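You operate a simulated robot arm through the tools that you are given. There is no shell and no other tool.

You run a simulated robot arm. Do the job below in one go: nothing can be reset, and whatever is moved stays where it is left.

TASK
Wipe the black tray clean, then stand the blue bottle on it.
Fine: the green cloth is in the cart drawer: put it back and shut the drawer; drop nothing. Set down upright: what you pick out. Where these are worked on the way, their far stop is far enough and under half their travel is too little: cart drawer. What is to be rubbed or washed off counts as gone when no trace of it is left.

Only the result counts: the job must be done as asked and must still hold three seconds after the hand-in. Knocking over, shifting, dropping, spilling or breaking anything else fails it. Flat cloth is picked up by pressing the open fingertips on it (5 to 10 N) and closing them slowly along it; thin cloth reads only 2 to 8 mm in the jaws.

THE ROBOT
A 7-joint arm with a two-finger parallel gripper, fixed in place. Base frame: the origin is on the floor under the middle of its stand, x ahead of it, y to its left, z up. Units: m, rad, N and s.
It reaches about 1.247 m from its shoulder. Its first joint turns from -2.304 to 2.304 rad. Payload 3.91 kg.
Tool frame: the origin (TCP) lies between the finger pads and is the grasp point; the fingertips stand 0.03 m ahead of it; z points along the fingers, y is the line along which they close. Largest opening 0.11 m; finger width 0.02, thickness 0.01; the body of the gripper, 0.048 by 0.112 m, starts 0.055 m behind the TCP.
Orientation is that of the tool frame in the base frame, as a unit quaternion [x, y, z, w]. With the fingers straight down and closing along the base's y, the tool's x points along the base's -x, its y along +y and its z along -z.

THE INTERFACE
- The arm moves only by the tool arm_command. Its argument "moves" is a list of rows, each a list of 7 numbers: the finger opening in m, from 0 to 0.11, then the shift along the tool's x, y, z in units of 30 mm (1.0 is 30 mm), then the turn, a rotation vector about the tool's x, y, z in units of 4 degrees (1.0 is 4 degrees). In form: [[grip, x, y, z, wx, wy, wz], ...]. A call has 1 to 20 rows; each row shifts and turns the commanded pose from where the row before left it, along the tool's axes as they then stand. A call with a number of a shift or a turn outside -1 to 1 is refused whole. A row lasts 0.2 s, in which the tool goes at most 0.05 m and 0.15 rad; a call with a longer step from one row to the next is refused whole, and so is a gripper value outside its range. A pose out of reach is approached as far as the arm can. The call stops where the force on the tool passes 40 N (or 10 N more than at its start, if that is more) or the arm is blocked; 0.2 s more then pass. Each finger travels about 0.108 m/s and halts on what it meets, pressing with about 43 N; the grip force reading is that of the motor and also rises with nothing between the fingers. The clock runs only during rows and for 0.2 s after the last one: add rows that do not move to give the fingers time. It gives the time, the measured TCP pose, the force on the tool (base axes), the opening and the grip force at its end, in the units of the frame above (readings bear some noise), with the torque about the TCP (base axes, N m) and any sound that the robot's microphone picked up.
- Cameras (640 x 400 px; columns grow to the right, rows downward): "scene" is fixed at [0.3956, -0.492, 1.5738]; the picture's right is [0.96, -0.27, 0.00], its down [-0.10, -0.37, -0.92] and it looks along [0.25, 0.89, -0.38] (base axes); focal length 326 px, centre (320, 200). "wrist" rides on the gripper at [0.072, 0.017, -0.103] in the tool frame; the picture's right is [-0.23, 0.97, 0.00], its down [-0.76, -0.18, -0.62] and it looks along [-0.61, -0.14, 0.78] (tool axes); focal length 222 px, centre (320, 200). There is no depth. A picture from a camera that has moved, and an enlarged one, comes with that camera's place and axes in the base frame and with its lens. The place of the scene camera against the robot may be out by one fixed shift of up to 0.025 m in any direction.
- capture(camera): a new picture of that camera. It takes no simulated time.
- close_up(camera, box): a new picture of the part [left, top, right, bottom] of that camera's present view, enlarged. It takes no simulated time.
- job_done(): hands the job in; it is judged then, once.

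Nothing tells you positions but the pictures and the camera data. Unless the task says otherwise, let go and move clear before handing in.

The tools are called after "Call:" as name(argument=value, ...) on one line, values as JSON. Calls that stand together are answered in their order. arm_command: Moves the arm, as the interface text tells. Its arguments: {"type":"object","properties":{"moves":{"type":"array","items":{"type":"array","items":{"type":"number"}}}},"required":["moves"]} The other tools are called the same way: capture (camera) takes a picture; close_up (camera, box) takes an enlarged picture of a part of a camera's view; job_done () hands the job in.

At the start:

```text
clock: 0.0
tool_pos: [0.4335, 0.4739, 1.2828]
tool_rot: [0.0, 1.0, -0.001, 0.0]
wrist_force: [-0.5, -0.1, 0.5]
wrist_torque: [0.05, -0.01, 0.03]
opening: 0.1098
finger_force: 0.0
```

scene: 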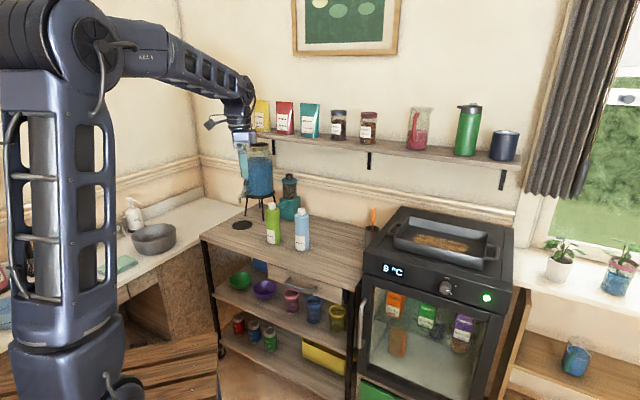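
wrist: 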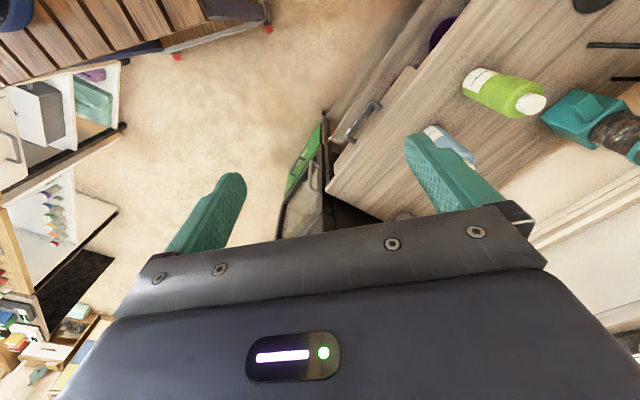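

I see a cart with a green and a light-blue bottle on top, a drawer in the cart's front, and a black tray with a brown stain on top of the small fridge. I'll take close-ups to locate everything before moving.

Call:
close_up(camera="scene", box=[190, 180, 370, 300])

Call:
close_up(camera="scene", box=[350, 190, 530, 310])

Call:
close_up(camera="scene", box=[190, 250, 400, 400])

Call:
close_up(camera="wrist", box=[280, 0, 640, 225])

```text
3.33 times, centred on (280, 240) of scene
camera zoom: at [0.3956, -0.492, 1.5738], right [0.96, -0.27, 0.0], down [-0.1, -0.37, -0.92], along [0.25, 0.89, -0.38], focal length 1088 px, centre (453, 67)
```

zoom: 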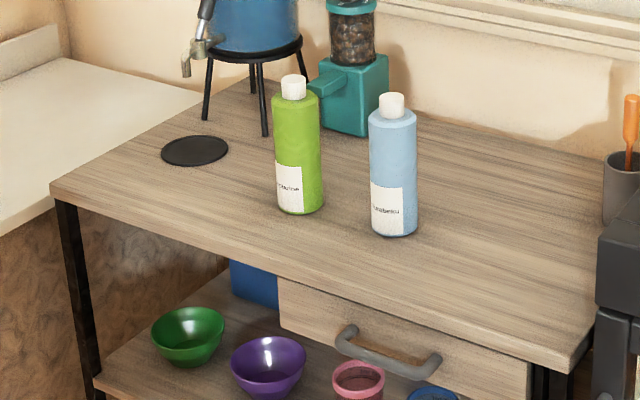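

```text
3.33 times, centred on (440, 250) of scene
camera zoom: at [0.3956, -0.492, 1.5738], right [0.96, -0.27, 0.0], down [-0.1, -0.37, -0.92], along [0.25, 0.89, -0.38], focal length 1088 px, centre (-80, 33)
```

zoom: 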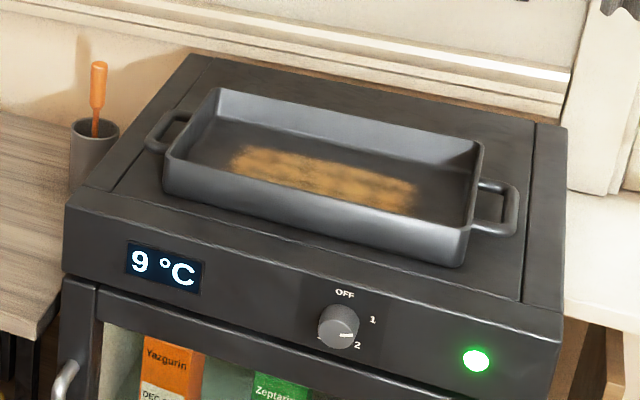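

```text
2.67 times, centred on (295, 325) of scene
camera zoom: at [0.3956, -0.492, 1.5738], right [0.96, -0.27, 0.0], down [-0.1, -0.37, -0.92], along [0.25, 0.89, -0.38], focal length 870 px, centre (387, -133)
```

zoom: 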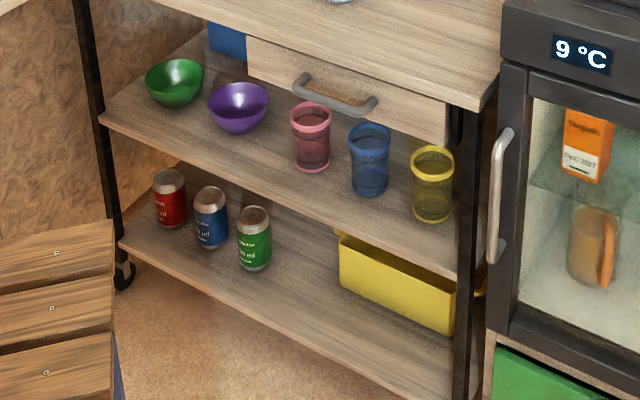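

```text
1.78 times, centred on (460, 112) of wrist
camera zoom: at [0.3601, 0.4918, 1.3854], right [0.23, 0.97, 0.0], down [0.76, -0.18, 0.62], along [0.61, -0.14, -0.78], focal length 395 px, centre (71, 356)
```

zoom: 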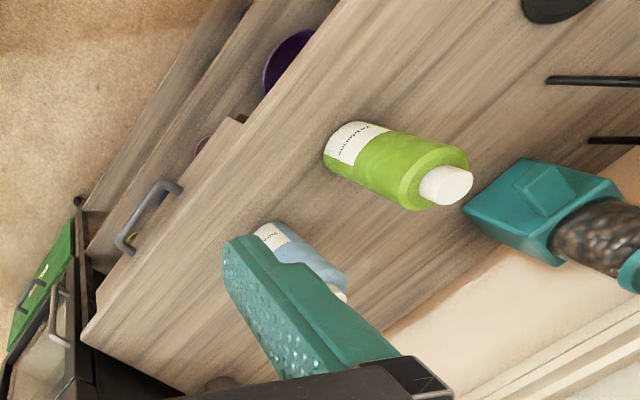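

The cart's front faces the robot diagonally: the drawer is near (0.63, 0.60, 0.75), the blue bottle near (0.66, 0.77), and the tray sits further out on the fridge. I'll move the hand forward at height to view the tray and drawer with the wrist camera.

Call:
arm_command(moves=[[0.11, -1, -0.2, 0, 0, 0, 0], [0.11, -1, -0.2, 0, 0, 0, 0], [0.11, -1, -0.2, 0, 0, 0, 0], [0.11, -1, -0.2, 0, 0, 0, 0], [0.11, -1, -0.2, 0, 0, 0, 0], [0.11, -1, -0.2, 0, 0, 0, 0], [0.11, -1, -0.2, 0, 0, 0, 0], [0.11, -1, -0.2, 0, 0, 0, 0], [0.11, 0, 0, 0, 0, 0, 0]])

Call:
capture(camera="wrist")

Call:
capture(camera="scene")

```text
clock: 2.0
tool_pos: [0.673, 0.4263, 1.2823]
tool_rot: [0.0, 1.0, 0.0, 0.001]
wrist_force: [-0.3, 0.8, -0.3]
wrist_torque: [-0.02, -0.02, -0.01]
opening: 0.1099
finger_force: 0.1
```

```text
taken
camera wrist: at [0.6003, 0.4437, 1.3851], right [0.23, 0.97, 0.0], down [0.76, -0.18, 0.62], along [0.61, -0.14, -0.78], focal length 222 px, centre (320, 200)
```

wrist: 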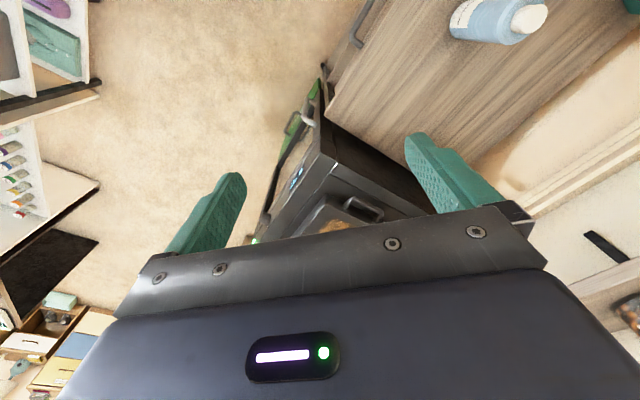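

```text
taken
```

scene: 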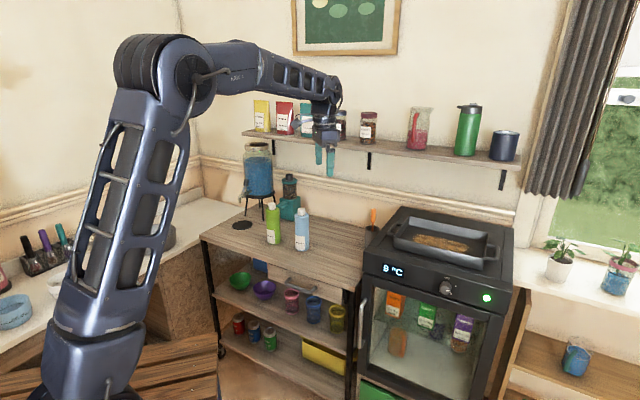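

The fridge top and tray's left handle now show in the wrist view. I'll enlarge it to measure heights.

Call:
close_up(camera="wrist", box=[240, 80, 440, 250])

Call:
close_up(camera="scene", box=[350, 190, 530, 310])

```text
2.35 times, centred on (340, 165) of wrist
camera zoom: at [0.6003, 0.4437, 1.3851], right [0.23, 0.97, 0.0], down [0.76, -0.18, 0.62], along [0.61, -0.14, -0.78], focal length 523 px, centre (273, 282)
```

zoom: 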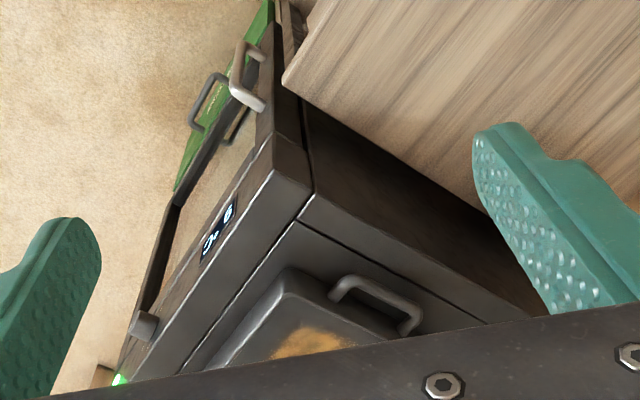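

```text
3.33 times, centred on (440, 250) of scene
camera zoom: at [0.3956, -0.492, 1.5738], right [0.96, -0.27, 0.0], down [-0.1, -0.37, -0.92], along [0.25, 0.89, -0.38], focal length 1088 px, centre (-80, 33)
```

zoom: 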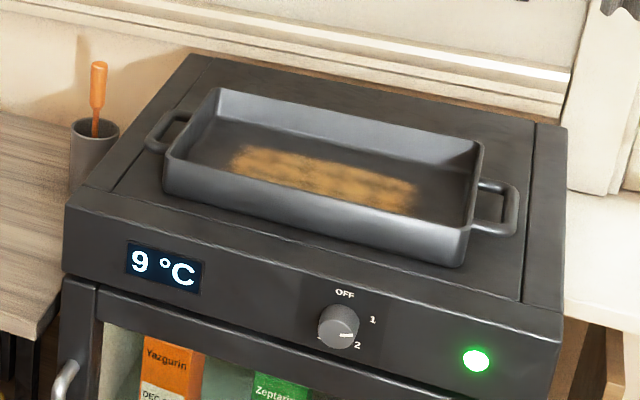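

The fridge's top-front-left corner comes out near (0.82, 0.43, 0.99), so the tray is around (1.08, 0.40, 1.0). I'll advance further at height to see the whole tray.

Call:
arm_command(moves=[[0.11, -1, -0.3, -0.3, 0, 0, 0], [0.11, -1, -0.3, -0.3, 0, 0, 0], [0.11, -1, -0.3, -0.3, 0, 0, 0], [0.11, -1, -0.3, -0.3, 0, 0, 0], [0.11, -1, -0.3, 0, 0, 0, 0], [0.11, -1, -0.3, 0, 0, 0, 0], [0.11, 0, 0, 0, 0, 0, 0]])

Call:
capture(camera="wrist")

Call:
capture(camera="scene")

```text
clock: 3.6
tool_pos: [0.8539, 0.3722, 1.3186]
tool_rot: [0.0, 1.0, 0.0, 0.001]
wrist_force: [0.0, 0.2, -0.3]
wrist_torque: [0.03, 0.02, -0.04]
opening: 0.11
finger_force: 0.0
```

```text
taken
camera wrist: at [0.7803, 0.3898, 1.4217], right [0.23, 0.97, 0.0], down [0.76, -0.18, 0.62], along [0.61, -0.14, -0.78], focal length 222 px, centre (320, 200)
```

wrist: 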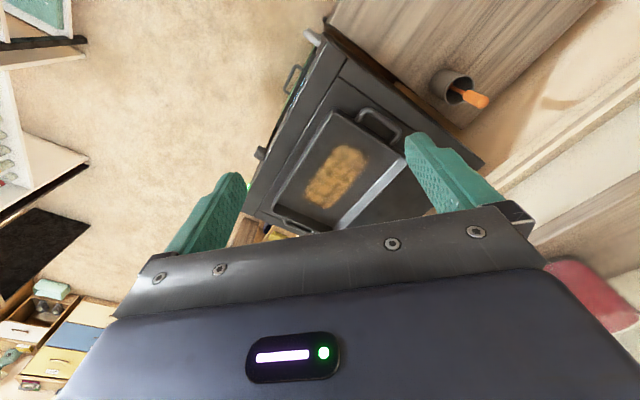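

```text
taken
```

scene: 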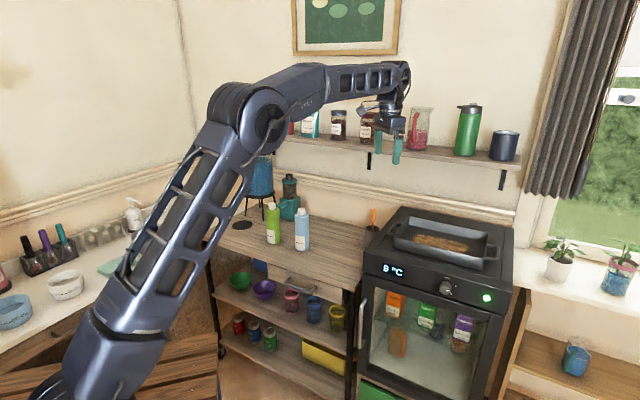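

Call:
close_up(camera="wrist", box=[220, 20, 500, 240])

```text
1.82 times, centred on (360, 130) of wrist
camera zoom: at [0.7803, 0.3898, 1.4217], right [0.23, 0.97, 0.0], down [0.76, -0.18, 0.62], along [0.61, -0.14, -0.78], focal length 404 px, centre (247, 327)
```

zoom: 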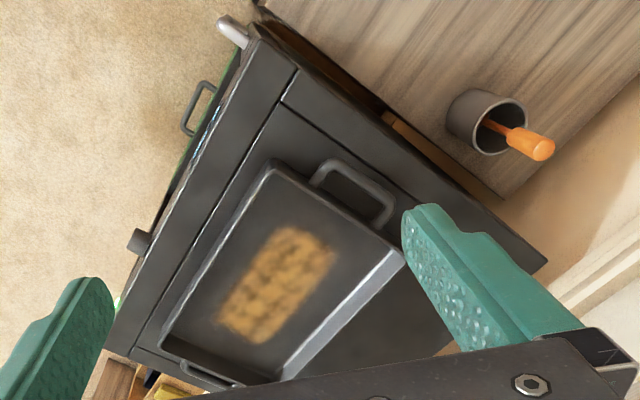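

The tray measures about 0.29 × 0.195 m centred near (1.08, 0.36), rim z≈0.99, with the stain roughly 0.17 × 0.08 m in its middle. I'll check whether the arm can reach over it with fingers down, staying well above the rim.

Call:
arm_command(moves=[[0.11, -0.9, -0.06, 0.5, 0, 0, 0], [0.11, -0.9, -0.06, 0.5, 0, 0, 0], [0.11, -0.9, -0.06, 0.5, 0, 0, 0], [0.11, -0.9, -0.06, 0.5, 0, 0, 0], [0.11, -0.9, -0.06, 0.5, 0, 0, 0], [0.11, -0.9, -0.06, 0.5, 0, 0, 0], [0.11, -0.9, -0.06, 0.5, 0, 0, 0], [0.11, -0.9, -0.06, 0.5, 0, 0, 0], [0.11, 0, 0, 0, 0, 0, 0]])

Call:
capture(camera="scene")

Call:
capture(camera="wrist")

```text
clock: 5.6
tool_pos: [1.0324, 0.3369, 1.1902]
tool_rot: [0.0, 1.0, 0.0, 0.001]
wrist_force: [0.1, -0.2, -0.4]
wrist_torque: [0.0, 0.02, -0.01]
opening: 0.1101
finger_force: 0.0
out of reach, approached as far as the arm can: row 6, 7, 8
```

```text
taken
```

scene: 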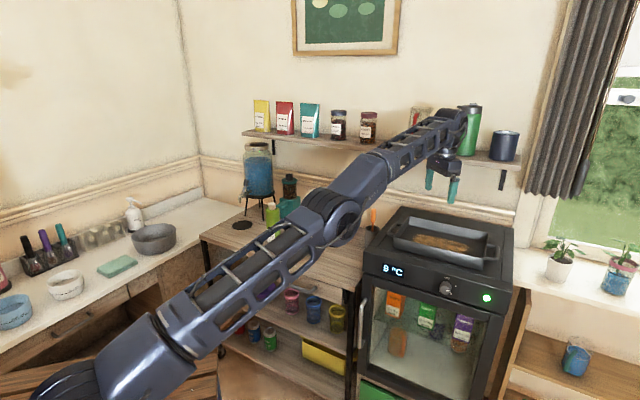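

```text
taken
camera wrist: at [0.9594, 0.3542, 1.2932], right [0.23, 0.97, 0.0], down [0.76, -0.18, 0.62], along [0.61, -0.14, -0.78], focal length 222 px, centre (320, 200)
```

wrist: 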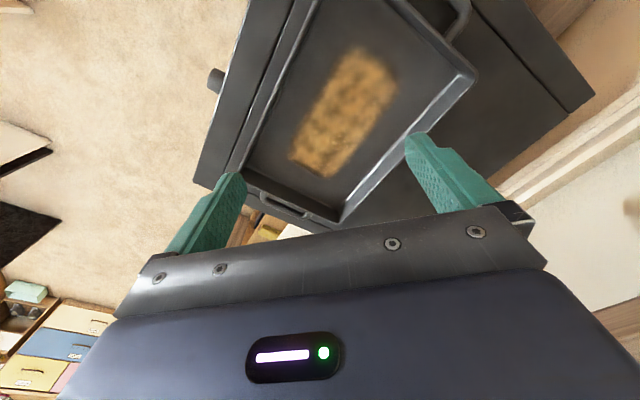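

Fingers-down reach ends at about 1.09 m radius here, so over the tray I'll need to tilt the hand outward. I'll enlarge this view to fix the tray's geometry by stereo with the previous one.

Call:
close_up(camera="wrist", box=[180, 0, 500, 240])

Call:
close_up(camera="scene", box=[370, 180, 520, 290])

```text
1.67 times, centred on (340, 120) of wrist
camera zoom: at [0.9594, 0.3542, 1.2932], right [0.23, 0.97, 0.0], down [0.76, -0.18, 0.62], along [0.61, -0.14, -0.78], focal length 370 px, centre (287, 333)
```

zoom: 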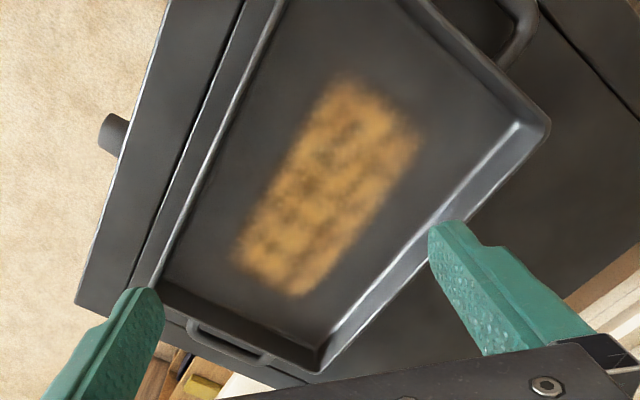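

```text
3.64 times, centred on (445, 235) of scene
camera zoom: at [0.3956, -0.492, 1.5738], right [0.96, -0.27, 0.0], down [-0.1, -0.37, -0.92], along [0.25, 0.89, -0.38], focal length 1186 px, centre (-134, 73)
```

zoom: 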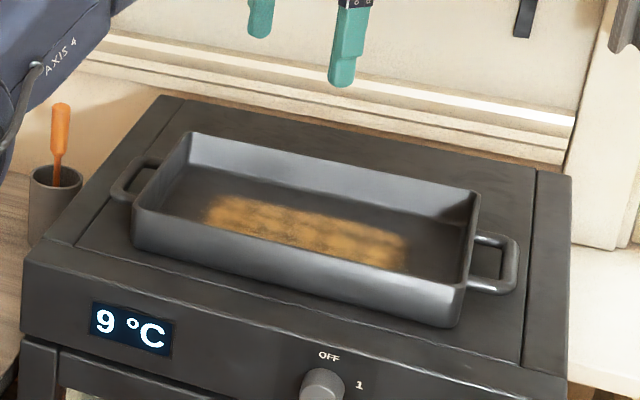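

Tray rim is at z≈1.008, floor about 0.967, with centre near (1.07, 0.357). Now I'll retreat and turn the hand 45° to face the cart front, so I can measure the drawer handle.

Call:
arm_command(moves=[[0.11, 1, 0.1, -0.2, 0, 0, 0], [0.11, 1, 0.1, -0.2, 0, 0, 0], [0.11, 1, 0.1, -0.2, 0, 0, 0], [0.11, 1, 0.1, 0, 0, 0, 0], [0.11, 1, 0.1, 0, 0, 0, 0], [0.11, 1, 0.1, 0, 0, 0, 0], [0.11, 1, 0.1, 0, 0, 0, 0], [0.11, 1, 0.1, 0, 0, 0, 0], [0.11, 1, 0.1, 0, 0, 0, 0], [0.11, 1, 0.1, 0, 0, 0, 0], [0.11, 1, 0.1, 0, 0, 0, 0], [0.11, 1, 0.1, 0, 0, 0, 0], [0.11, 1, 0.1, 0, 0, 0, 0], [0.11, 1, 0.1, 0, 0, 0, 0], [0.11, 1, 0.1, 0, 0, 0, 0], [0.11, 1, 0.1, 0, 0, 0, 0], [0.11, 1, 0.1, 0, 0, 0, 0], [0.11, 1, 0.1, 0, 0, 0, 0], [0.11, 1, 0.1, 0, 0, 0, 0]])

Call:
arm_command(moves=[[0.11, 0, 0, 0, 0, 0, -1], [0.11, 0, 0, 0, 0, 0, -1], [0.11, 0, 0, 0, 0, 0, -1], [0.11, 0, 0, 0, 0, 0, -1], [0.11, 0, 0, 0, 0, 0, -1], [0.11, 0, 0, 0, 0, 0, -1], [0.11, 0, 0, 0, 0, 0, -1], [0.11, 0, 0, 0, 0, 0, -1], [0.11, 0, 0, 0, 0, 0, -1], [0.11, 0, 0, 0, 0, 0, -1], [0.11, 0, 0, 0, 0, 0, -1], [0.11, 0, 0, 0, 0, 0, 0]])

Call:
capture(camera="wrist")

Call:
capture(camera="scene")

```text
clock: 9.6
tool_pos: [0.4634, 0.395, 1.2074]
tool_rot: [-0.001, 1.0, 0.0, 0.001]
wrist_force: [0.6, 0.1, -0.5]
wrist_torque: [0.0, 0.0, 0.0]
opening: 0.11
finger_force: 0.0
```

```text
clock: 12.2
tool_pos: [0.4634, 0.3935, 1.2065]
tool_rot: [-0.375, 0.927, 0.001, 0.001]
wrist_force: [0.7, 0.8, 1.4]
wrist_torque: [-0.04, 0.02, -0.01]
opening: 0.1099
finger_force: 0.0
```

```text
taken
camera wrist: at [0.3983, 0.3565, 1.3105], right [-0.51, 0.86, 0.0], down [0.67, 0.4, 0.62], along [0.54, 0.32, -0.78], focal length 222 px, centre (320, 200)
```

wrist: 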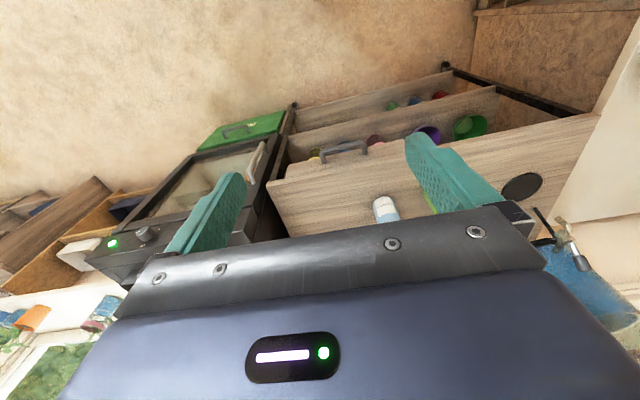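

```text
taken
```

scene: 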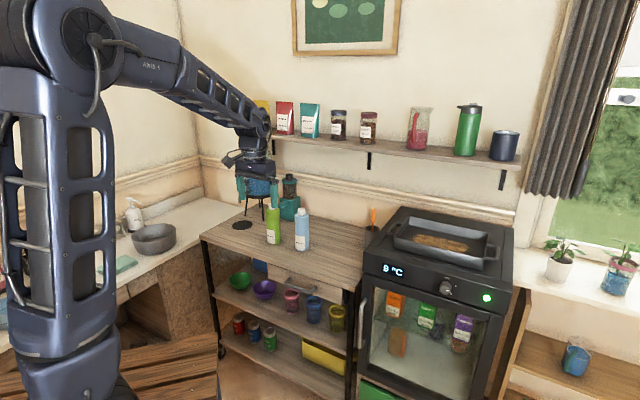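

The cart front and the drawer handle are in the wrist view now. I'll enlarge them.

Call:
close_up(camera="wrist", box=[260, 60, 500, 240])

Call:
close_up(camera="scene", box=[230, 240, 370, 340])

```text
2.22 times, centred on (380, 150) of wrist
camera zoom: at [0.3983, 0.3565, 1.3105], right [-0.51, 0.86, 0.0], down [0.67, 0.4, 0.62], along [0.54, 0.32, -0.78], focal length 494 px, centre (187, 311)
```

zoom: 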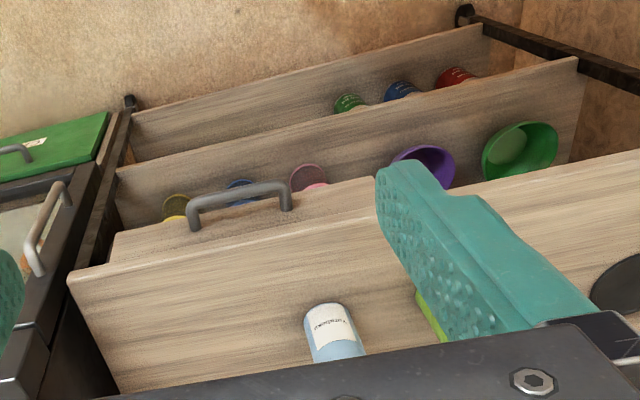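

```text
4.00 times, centred on (300, 290) of scene
camera zoom: at [0.3956, -0.492, 1.5738], right [0.96, -0.27, 0.0], down [-0.1, -0.37, -0.92], along [0.25, 0.89, -0.38], focal length 1305 px, centre (400, -160)
```

zoom: 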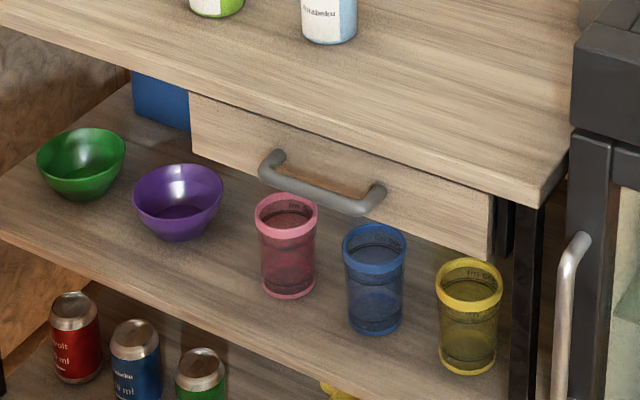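

The handle bar shows clearly. I'll take a second wrist view from a shifted, lower position to triangulate it accurately.

Call:
arm_command(moves=[[0.11, 0, -1, 0.8, 0, 0, 0], [0.11, 0, -1, 0.8, 0, 0, 0], [0.11, 0, -1, 0.8, 0, 0, 0], [0.11, 0, -1, 0.8, 0, 0, 0], [0.11, 0, 0, 0, 0, 0, 0]])

Call:
close_up(camera="wrist", box=[240, 40, 480, 240])

Call:
capture(camera="wrist")

```text
clock: 13.4
tool_pos: [0.5482, 0.3074, 1.1119]
tool_rot: [-0.375, 0.927, 0.0, 0.001]
wrist_force: [0.3, -0.8, 0.1]
wrist_torque: [-0.03, -0.01, -0.01]
opening: 0.1099
finger_force: 0.0
```

```text
2.00 times, centred on (360, 140) of wrist
camera zoom: at [0.4827, 0.2699, 1.214], right [-0.51, 0.86, 0.0], down [0.67, 0.4, 0.62], along [0.54, 0.32, -0.78], focal length 444 px, centre (240, 320)
```

zoom: 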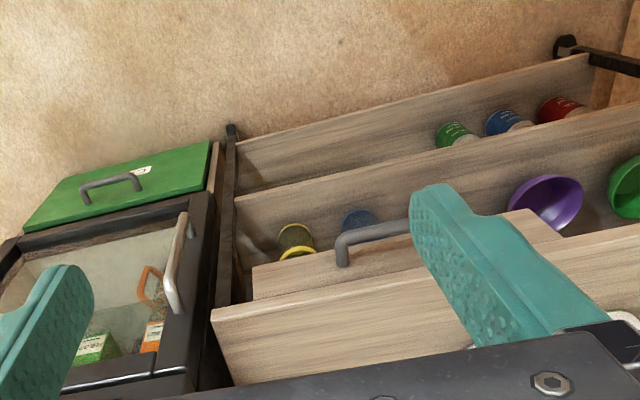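

```text
taken
camera wrist: at [0.4827, 0.2699, 1.214], right [-0.51, 0.86, 0.0], down [0.67, 0.4, 0.62], along [0.54, 0.32, -0.78], focal length 222 px, centre (320, 200)
```

wrist: 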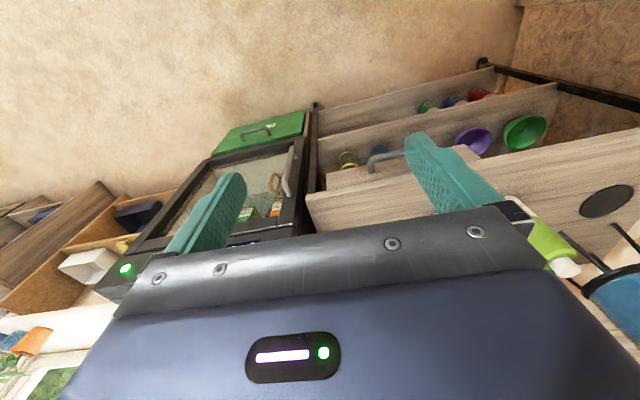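

Handle bar comes out near (0.608, 0.555, 0.72), running along the cart front, and the cart top is at z≈0.783. I'll turn the hand 90° and pitch it about 45°, so the fingers can straddle the bar from outside.

Call:
arm_command(moves=[[0.11, 0, 0, 0, 0, 0, 1], [0.11, 0, 0, 0, 0, 0, 1], [0.11, 0, 0, 0, 0, 0, 1], [0.11, 0, 0, 0, 0, 0, 1], [0.11, 0, 0, 0, 0, 0, 1], [0.11, 0, 0, 0, 0, 0, 1], [0.11, 0, 0, 0, 0, 0, 1], [0.11, 0, 0, 0, 0, 0, 1], [0.11, 0, 0, 0, 0, 0, 1], [0.11, 0, 0, 0, 0, 0, 1], [0.11, 0, 0, 0, 0, 0, 1], [0.11, 0, 0, 0, 0, 0, 1], [0.11, 0, 0, 0, 0, 0, 1], [0.11, 0, 0, 0, 0, 0, 1], [0.11, 0, 0, 0, 0, 0, 1], [0.11, 0, 0, 0, 0, 0, 1], [0.11, 0, 0, 0, 0, 0, 1], [0.11, 0, 0, 0, 0, 0, 1], [0.11, 0, 0, 0, 0, 0, 1], [0.11, 0, 0, 0, 0, 0, 1]])

Call:
arm_command(moves=[[0.11, 0, 0, 0, 0, 0, 1], [0.11, 0, 0, 0, 0, 0, 1], [0.11, 0, 0, 0, 0, 0, 0.7], [0.11, 0, 0, 0, -1, 0, 0], [0.11, 0, 0, 0, -1, 0, 0], [0.11, 0, 0, 0, -1, 0, 0], [0.11, 0, 0, 0, -1, 0, 0], [0.11, 0, 0, 0, -1, 0, 0], [0.11, 0, 0, 0, -1, 0, 0], [0.11, 0, 0, 0, -1, 0, 0], [0.11, 0, 0, 0, -1, 0, 0], [0.11, 0, 0, 0, -1, 0, 0], [0.11, 0, 0, 0, -1, 0, 0], [0.11, 0, 0, 0, -1, 0, 0], [0.11, 0, 0, 0, 0, 0, 0]])

Call:
capture(camera="wrist")

Call:
capture(camera="scene")

```text
clock: 17.6
tool_pos: [0.5464, 0.3089, 1.1122]
tool_rot: [0.309, 0.951, 0.0, 0.001]
wrist_force: [0.7, 0.0, 0.1]
wrist_torque: [0.0, 0.01, 0.0]
opening: 0.1098
finger_force: 0.0
```

```text
clock: 20.8
tool_pos: [0.5464, 0.3081, 1.1123]
tool_rot: [0.368, 0.851, 0.345, 0.148]
wrist_force: [0.1, 0.5, 0.1]
wrist_torque: [0.01, -0.03, -0.02]
opening: 0.1101
finger_force: 0.1
```

```text
taken
camera wrist: at [0.4526, 0.3198, 1.1972], right [0.66, 0.31, 0.68], down [0.11, -0.94, 0.32], along [0.74, -0.14, -0.66], focal length 222 px, centre (320, 200)
```

wrist: 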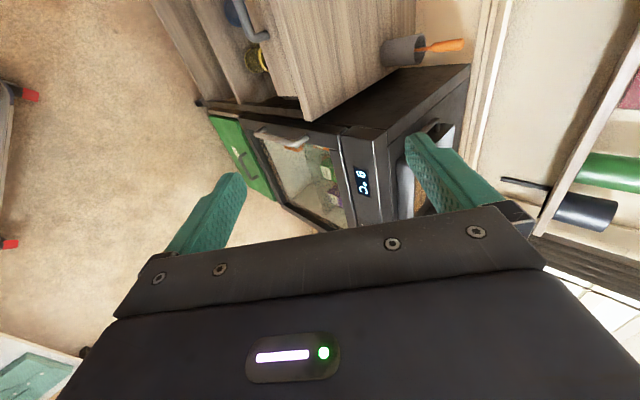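

```text
taken
```

scene: 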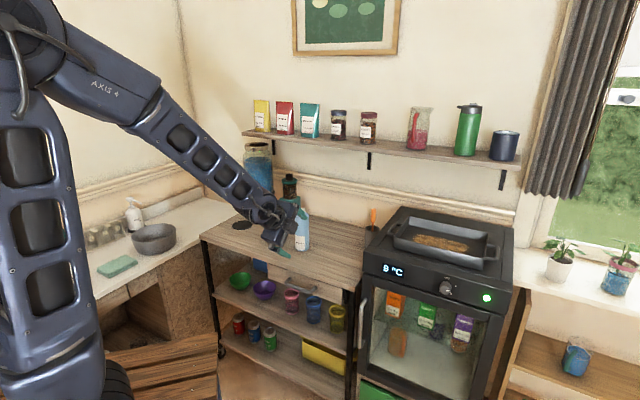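

The hand is pitched 45° with fingers closing across the bar's direction. I'll move to a pre-grasp point about 12 cm out from the handle and look again.

Call:
arm_command(moves=[[0.06, 0.415, -0.357, 0.94, 0, 0, 0], [0.06, 0.415, -0.357, 0.94, 0, 0, 0], [0.06, 0.415, -0.357, 0.94, 0, 0, 0], [0.06, 0.415, -0.357, 0.94, 0, 0, 0], [0.06, 0.415, -0.357, 0.94, 0, 0, 0], [0.06, 0.415, -0.357, 0.94, 0, 0, 0], [0.06, 0.415, -0.357, 0.94, 0, 0, 0], [0.06, 0.415, -0.357, 0.94, 0, 0, 0], [0.06, 0.415, -0.357, 0.94, 0, 0, 0], [0.06, 0.415, -0.357, 0.94, 0, 0, 0], [0.06, 0.415, -0.357, 0.94, 0, 0, 0], [0.06, 0, 0, 0, 0, 0, 0]])

Call:
capture(camera="wrist")

Call:
capture(camera="scene")

```text
clock: 23.4
tool_pos: [0.5494, 0.4983, 0.8064]
tool_rot: [0.368, 0.851, 0.344, 0.15]
wrist_force: [0.4, 0.0, -0.3]
wrist_torque: [0.0, 0.0, 0.0]
opening: 0.06
finger_force: 0.0
```

```text
taken
camera wrist: at [0.4555, 0.5101, 0.8924], right [0.67, 0.31, 0.68], down [0.11, -0.94, 0.32], along [0.74, -0.14, -0.66], focal length 222 px, centre (320, 200)
```

wrist: 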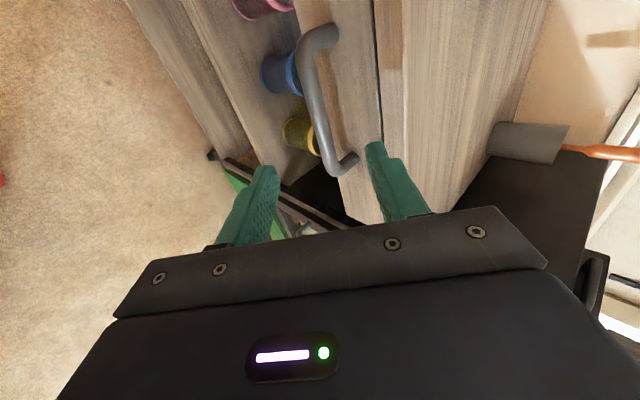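

```text
taken
```

scene: 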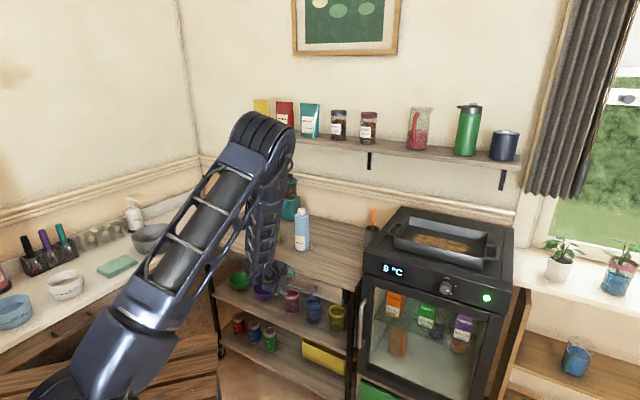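

The handle sits well between the finger lines in this view. I'll enlarge it to verify depth.

Call:
close_up(camera="wrist", box=[220, 0, 460, 220])

Call:
close_up(camera="scene", box=[230, 240, 370, 340])

```text
1.82 times, centred on (340, 110) of wrist
camera zoom: at [0.4555, 0.5101, 0.8924], right [0.67, 0.31, 0.68], down [0.11, -0.94, 0.32], along [0.74, -0.14, -0.66], focal length 404 px, centre (284, 364)
```

zoom: 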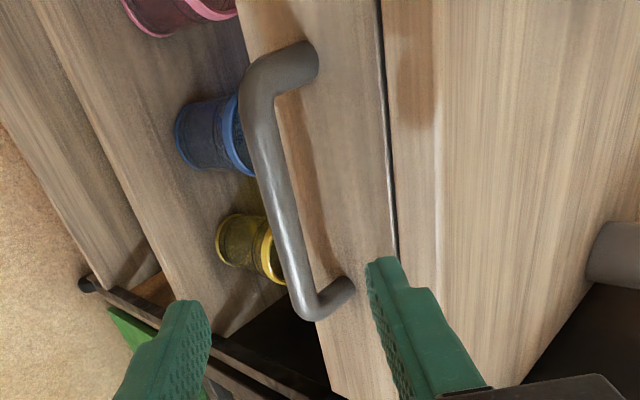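

```text
4.00 times, centred on (300, 290) of scene
camera zoom: at [0.3956, -0.492, 1.5738], right [0.96, -0.27, 0.0], down [-0.1, -0.37, -0.92], along [0.25, 0.89, -0.38], focal length 1305 px, centre (400, -160)
```

zoom: 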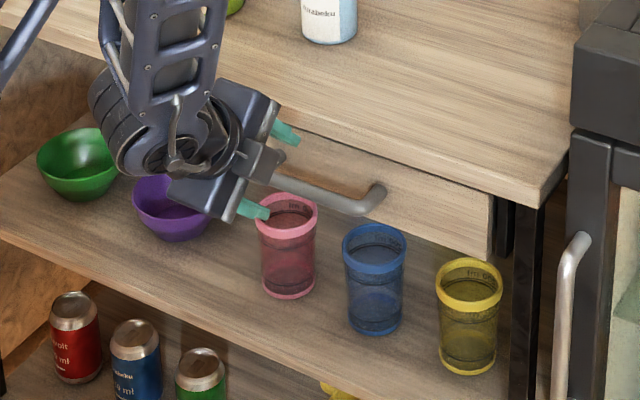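

The bar lines up with the finger gap; only its depth (0.12–0.14 m ahead) is uncertain. I'll advance 8.5 cm and look again.

Call:
arm_command(moves=[[0.055, 0, 0, 0.7, 0, 0, 0], [0.055, 0, 0, 0.7, 0, 0, 0], [0.055, 0, 0, 0.7, 0, 0, 0], [0.055, 0, 0, 0.7, 0, 0, 0], [0.055, 0, 0, 0, 0, 0, 0]])

Call:
close_up(camera="wrist", box=[220, 0, 460, 220])

Call:
close_up(camera="scene", box=[230, 240, 370, 340])

```text
clock: 24.6
tool_pos: [0.5924, 0.5373, 0.7466]
tool_rot: [0.368, 0.851, 0.344, 0.148]
wrist_force: [-0.1, 0.6, 0.8]
wrist_torque: [0.0, 0.0, -0.04]
opening: 0.0548
finger_force: 0.1
```

```text
1.82 times, centred on (340, 110) of wrist
camera zoom: at [0.4981, 0.5495, 0.8315], right [0.67, 0.31, 0.68], down [0.11, -0.94, 0.32], along [0.74, -0.14, -0.66], focal length 404 px, centre (284, 364)
```

zoom: 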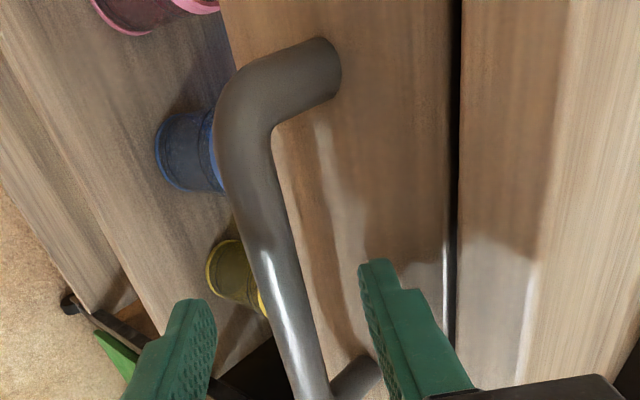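

```text
4.00 times, centred on (300, 290) of scene
camera zoom: at [0.3956, -0.492, 1.5738], right [0.96, -0.27, 0.0], down [-0.1, -0.37, -0.92], along [0.25, 0.89, -0.38], focal length 1305 px, centre (400, -160)
```

zoom: 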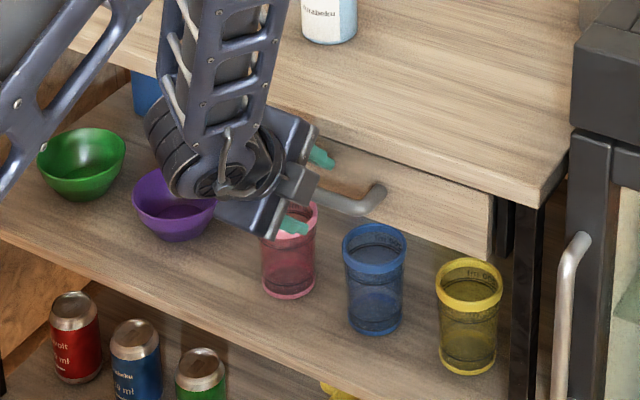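

The bar is now right at fingertip depth, about 16 mm thick. I'll narrow the opening to ~34 mm around it and check before going the last 1.5 cm.

Call:
arm_command(moves=[[0.036, 0, 0, 0, 0, 0, 0], [0.036, 0, 0, 0, 0, 0, 0]])

Call:
close_up(camera="wrist", box=[220, 60, 440, 240])

Call:
close_up(camera="scene", box=[260, 260, 340, 320])

```text
clock: 25.2
tool_pos: [0.5923, 0.5377, 0.7457]
tool_rot: [0.368, 0.851, 0.344, 0.15]
wrist_force: [-0.3, 0.2, 0.5]
wrist_torque: [-0.01, 0.04, 0.02]
opening: 0.0363
finger_force: 0.0
```

```text
2.22 times, centred on (330, 150) of wrist
camera zoom: at [0.498, 0.5493, 0.8316], right [0.67, 0.31, 0.68], down [0.11, -0.94, 0.32], along [0.74, -0.14, -0.66], focal length 494 px, centre (298, 311)
```

zoom: 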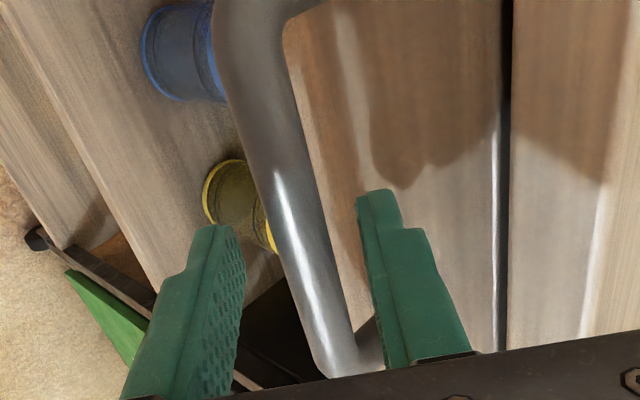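

```text
6.67 times, centred on (300, 290) of scene
camera zoom: at [0.3956, -0.492, 1.5738], right [0.96, -0.27, 0.0], down [-0.1, -0.37, -0.92], along [0.25, 0.89, -0.38], focal length 2175 px, centre (453, -400)
```

zoom: 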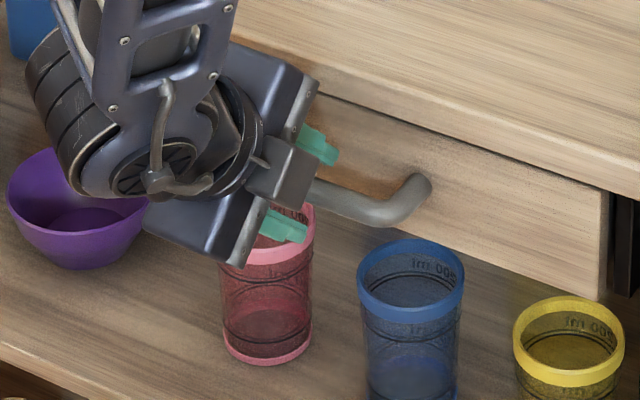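

The bar passes centrally between the fingertips. I'll advance 1.8 cm and close on it.

Call:
arm_command(moves=[[0.034, 0, 0, 0.3, 0, 0, 0], [0.034, 0, 0, 0.3, 0, 0, 0], [0.034, 0, 0, 0, 0, 0, 0]])

Call:
close_up(camera="wrist", box=[220, 60, 440, 240])

Call:
close_up(camera="scene", box=[260, 260, 340, 320])

```text
clock: 26.0
tool_pos: [0.6001, 0.544, 0.7349]
tool_rot: [0.367, 0.851, 0.344, 0.15]
wrist_force: [-14.3, -22.7, 24.8]
wrist_torque: [0.78, -0.51, -0.02]
opening: 0.033
finger_force: 0.0
```

```text
2.22 times, centred on (330, 150) of wrist
camera zoom: at [0.5061, 0.5577, 0.8201], right [0.66, 0.31, 0.68], down [0.11, -0.94, 0.32], along [0.74, -0.14, -0.66], focal length 494 px, centre (298, 311)
```

zoom: 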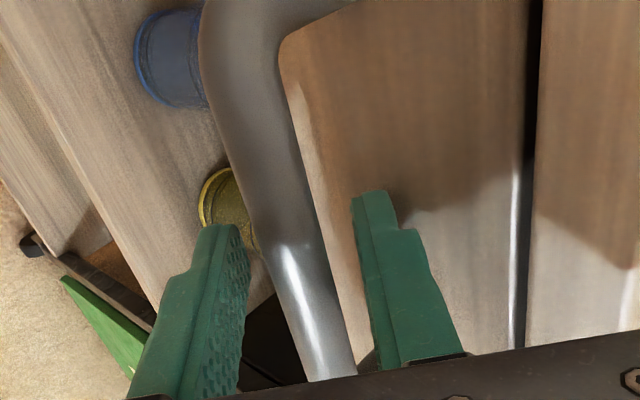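

```text
6.67 times, centred on (300, 290) of scene
camera zoom: at [0.3956, -0.492, 1.5738], right [0.96, -0.27, 0.0], down [-0.1, -0.37, -0.92], along [0.25, 0.89, -0.38], focal length 2175 px, centre (453, -400)
```

zoom: 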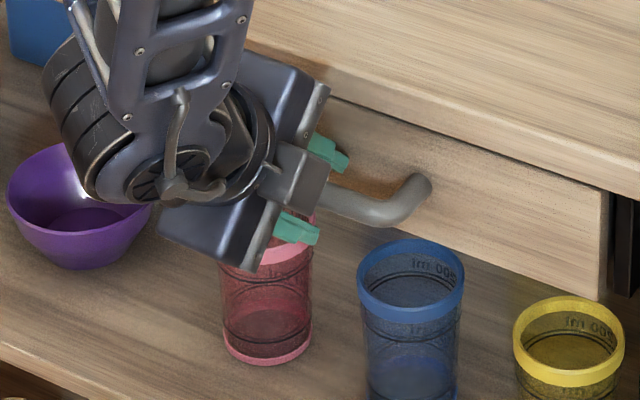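

The upper fingertip just touched the drawer front, so the bar is well inside the fingers. I'll back off a few millimetres and close on the bar.

Call:
arm_command(moves=[[0.034, 0, 0, -0.2, 0, 0, 0], [0.028, 0, 0, 0, 0, 0, 0], [0.02, 0, 0, 0, 0, 0, 0], [0.012, 0, 0, 0, 0, 0, 0], [0.005, 0, 0, 0, 0, 0, 0], [0.0, 0, 0, 0, 0, 0, 0], [0.0, 0, 0, 0, 0, 0, 0]])

Call:
close_up(camera="scene", box=[260, 260, 340, 320])

Call:
close_up(camera="wrist", box=[220, 60, 440, 240])

```text
clock: 27.6
tool_pos: [0.597, 0.5431, 0.7391]
tool_rot: [0.368, 0.85, 0.345, 0.15]
wrist_force: [2.8, 0.4, 14.5]
wrist_torque: [-0.41, -0.57, 0.65]
opening: 0.0161
finger_force: 45.0
```

```text
6.67 times, centred on (300, 290) of scene
camera zoom: at [0.3956, -0.492, 1.5738], right [0.96, -0.27, 0.0], down [-0.1, -0.37, -0.92], along [0.25, 0.89, -0.38], focal length 2175 px, centre (453, -400)
```

zoom: 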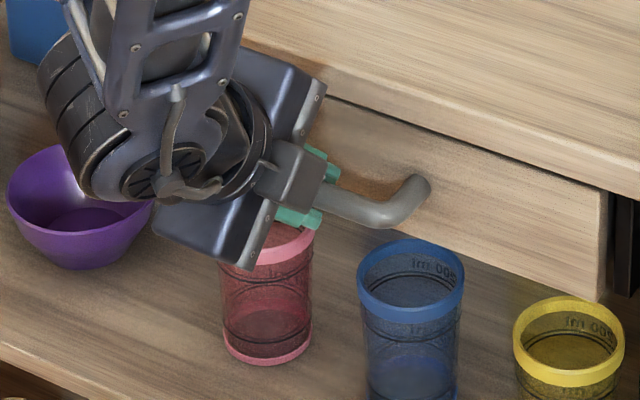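

```text
2.22 times, centred on (330, 150) of wrist
camera zoom: at [0.5038, 0.5552, 0.824], right [0.66, 0.31, 0.68], down [0.11, -0.94, 0.32], along [0.74, -0.14, -0.66], focal length 494 px, centre (298, 311)
```

zoom: 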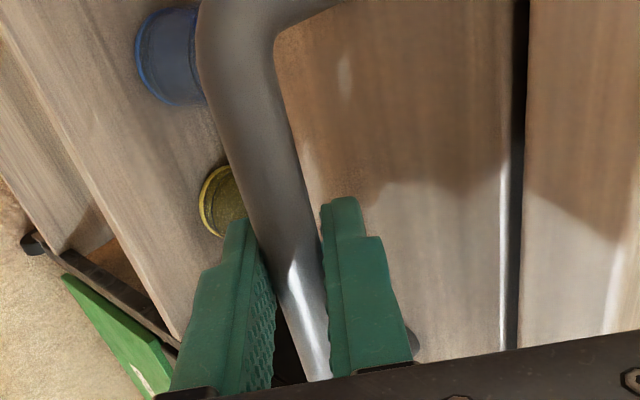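

The bar is gripped (16 mm, 45 N). I'll pull the drawer straight out along the cart's normal, in stages.

Call:
arm_command(moves=[[0.0, -0.012, -0.24, -0.232, 0, 0, 0], [0.0, -0.018, -0.359, -0.348, 0, 0, 0], [0.0, -0.025, -0.479, -0.464, 0, 0, 0], [0.0, -0.025, -0.479, -0.464, 0, 0, 0], [0.0, -0.025, -0.479, -0.464, 0, 0, 0], [0.0, -0.025, -0.479, -0.464, 0, 0, 0], [0.0, 0, 0, 0, 0, 0, 0]])

Call:
capture(camera="scene")

Call:
capture(camera="wrist")

```text
clock: 29.2
tool_pos: [0.5225, 0.4672, 0.7381]
tool_rot: [0.368, 0.85, 0.345, 0.149]
wrist_force: [-3.9, 2.7, 30.7]
wrist_torque: [-0.36, -0.66, 0.58]
opening: 0.0157
finger_force: 45.2
```

```text
taken
```

scene: 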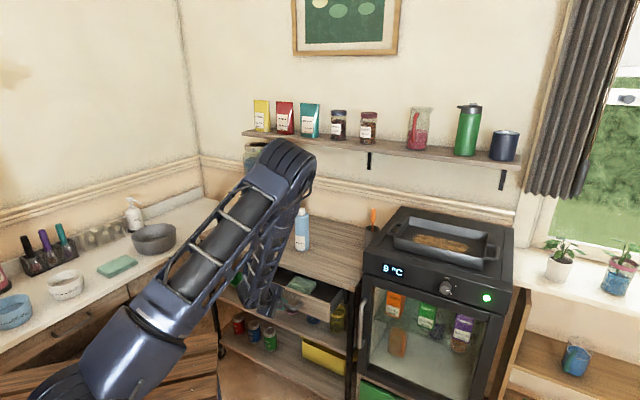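

```text
taken
camera wrist: at [0.429, 0.4802, 0.8239], right [0.66, 0.31, 0.68], down [0.11, -0.94, 0.32], along [0.74, -0.14, -0.66], focal length 222 px, centre (320, 200)
```

wrist: 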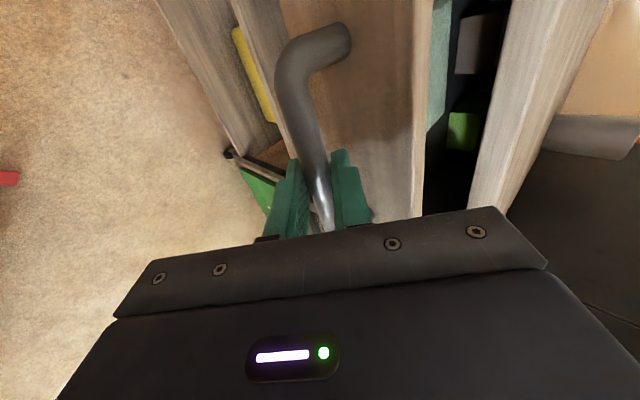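

The drawer slides; it's about 11 cm open and the cloth is visible. There's some vertical load, so I'll ease the hand up 3 mm and continue pulling.

Call:
arm_command(moves=[[0.0, 0, 0.07, -0.072, 0, 0, 0], [0.0, -0.018, -0.359, -0.348, 0, 0, 0], [0.0, -0.025, -0.479, -0.464, 0, 0, 0], [0.0, -0.025, -0.479, -0.464, 0, 0, 0], [0.0, -0.025, -0.479, -0.464, 0, 0, 0], [0.0, 0, 0, 0, 0, 0, 0]])

Call:
capture(camera="scene")

Call:
capture(camera="wrist")

```text
clock: 30.5
tool_pos: [0.4694, 0.413, 0.7389]
tool_rot: [0.368, 0.852, 0.342, 0.148]
wrist_force: [-2.2, -0.1, -6.8]
wrist_torque: [-0.62, -0.57, 0.51]
opening: 0.016
finger_force: 44.9
stopped in row 6: the force on the tool passed its limit at 44 N (the readings are from after the stop); the commanded pose is now the measured one
```

```text
taken
```

scene: 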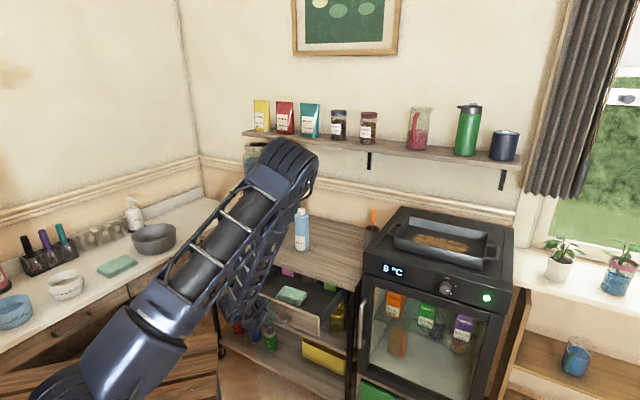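

```text
taken
camera wrist: at [0.3751, 0.426, 0.8245], right [0.67, 0.32, 0.67], down [0.12, -0.94, 0.33], along [0.74, -0.14, -0.66], focal length 222 px, centre (320, 200)
```

wrist: 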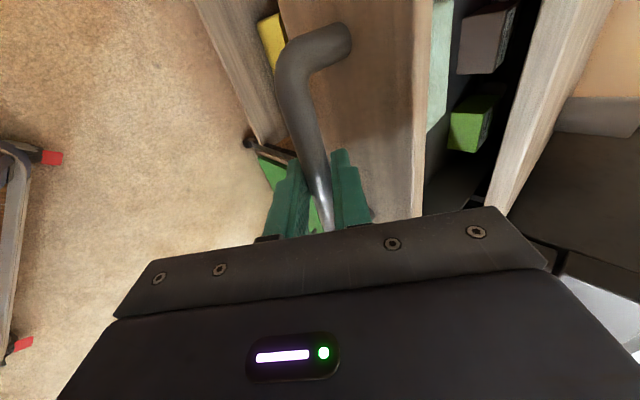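

About 18 cm open, then the force spiked — probably the far stop. I'll try one more gentle centimetre to verify.

Call:
arm_command(moves=[[0.0, -0.006, -0.12, -0.116, 0, 0, 0], [0.0, -0.006, -0.12, -0.116, 0, 0, 0], [0.0, -0.006, -0.12, -0.116, 0, 0, 0], [0.0, 0, 0, 0, 0, 0, 0]])

Call:
close_up(camera="scene", box=[220, 220, 380, 340])

```text
clock: 31.5
tool_pos: [0.4577, 0.4025, 0.7381]
tool_rot: [0.368, 0.852, 0.343, 0.147]
wrist_force: [-4.6, 4.7, -11.2]
wrist_torque: [-0.47, -0.38, 0.71]
opening: 0.0159
finger_force: 45.1
```

```text
3.33 times, centred on (300, 280) of scene
camera zoom: at [0.3956, -0.492, 1.5738], right [0.96, -0.27, 0.0], down [-0.1, -0.37, -0.92], along [0.25, 0.89, -0.38], focal length 1088 px, centre (387, -67)
```

zoom: 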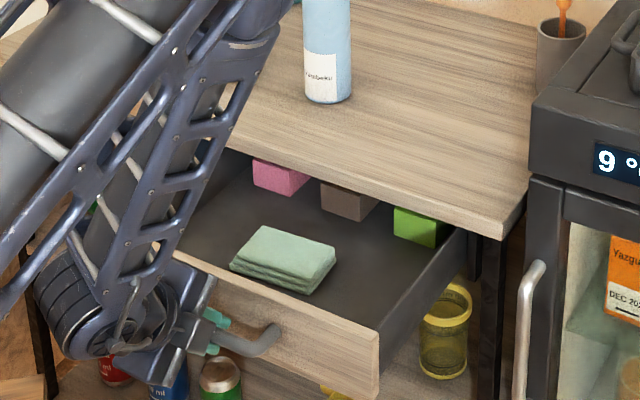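

It still slides, so that wasn't the stop. The folded green cloth lies near the drawer's front; I'll pull a bit further for good access.

Call:
arm_command(moves=[[0.0, -0.009, -0.2, -0.15, 0, 0, 0], [0.0, -0.012, -0.24, -0.232, 0, 0, 0], [0.0, -0.012, -0.24, -0.232, 0, 0, 0], [0.0, -0.012, -0.24, -0.232, 0, 0, 0], [0.0, 0, 0, 0, 0, 0, 0]])

Call:
close_up(camera="scene", box=[220, 220, 380, 340])

```text
clock: 32.7
tool_pos: [0.4329, 0.3767, 0.7379]
tool_rot: [0.368, 0.851, 0.344, 0.148]
wrist_force: [-7.4, 8.8, 14.7]
wrist_torque: [-0.32, -0.43, 0.7]
opening: 0.0157
finger_force: 44.8
```

```text
3.33 times, centred on (300, 280) of scene
camera zoom: at [0.3956, -0.492, 1.5738], right [0.96, -0.27, 0.0], down [-0.1, -0.37, -0.92], along [0.25, 0.89, -0.38], focal length 1088 px, centre (387, -67)
```

zoom: 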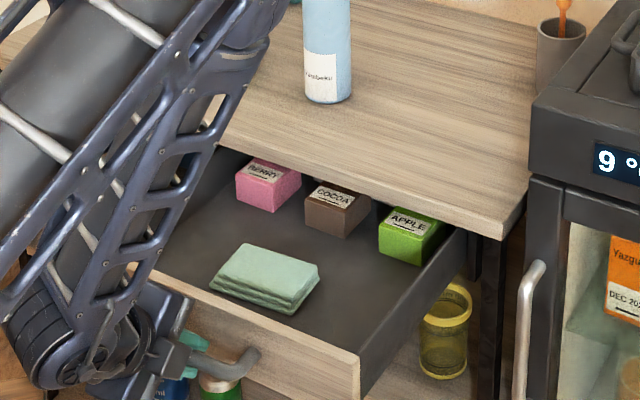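

Call:
arm_command(moves=[[0.0, -0.008, -0.13, -0.17, 0, 0, 0], [0.0, -0.01, -0.19, -0.185, 0, 0, 0], [0.0, -0.01, -0.19, -0.185, 0, 0, 0], [0.0, -0.01, -0.19, -0.185, 0, 0, 0], [0.0, 0, 0, 0, 0, 0, 0]])

Call:
close_up(camera="scene", box=[220, 220, 380, 340])

Call:
capture(camera="wrist")

```text
clock: 33.2
tool_pos: [0.4258, 0.3714, 0.7374]
tool_rot: [0.367, 0.852, 0.343, 0.146]
wrist_force: [-3.6, 2.4, -32.5]
wrist_torque: [-0.69, -0.34, 0.64]
opening: 0.0158
finger_force: 44.4
stopped in row 2: the force on the tool passed its limit at 48 N (the readings are from after the stop); the commanded pose is now the measured one
```

```text
3.33 times, centred on (300, 280) of scene
camera zoom: at [0.3956, -0.492, 1.5738], right [0.96, -0.27, 0.0], down [-0.1, -0.37, -0.92], along [0.25, 0.89, -0.38], focal length 1088 px, centre (387, -67)
```

zoom: 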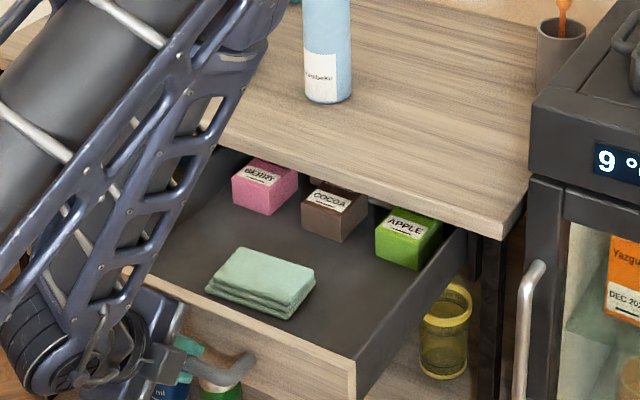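

```text
taken
camera wrist: at [0.3329, 0.3835, 0.8248], right [0.67, 0.32, 0.67], down [0.11, -0.94, 0.33], along [0.74, -0.14, -0.66], focal length 222 px, centre (320, 200)
```

wrist: 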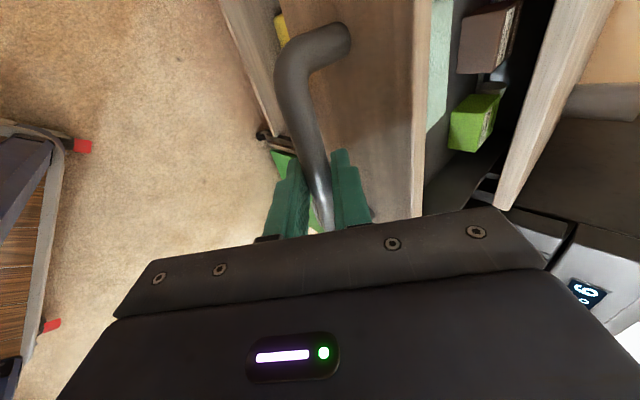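

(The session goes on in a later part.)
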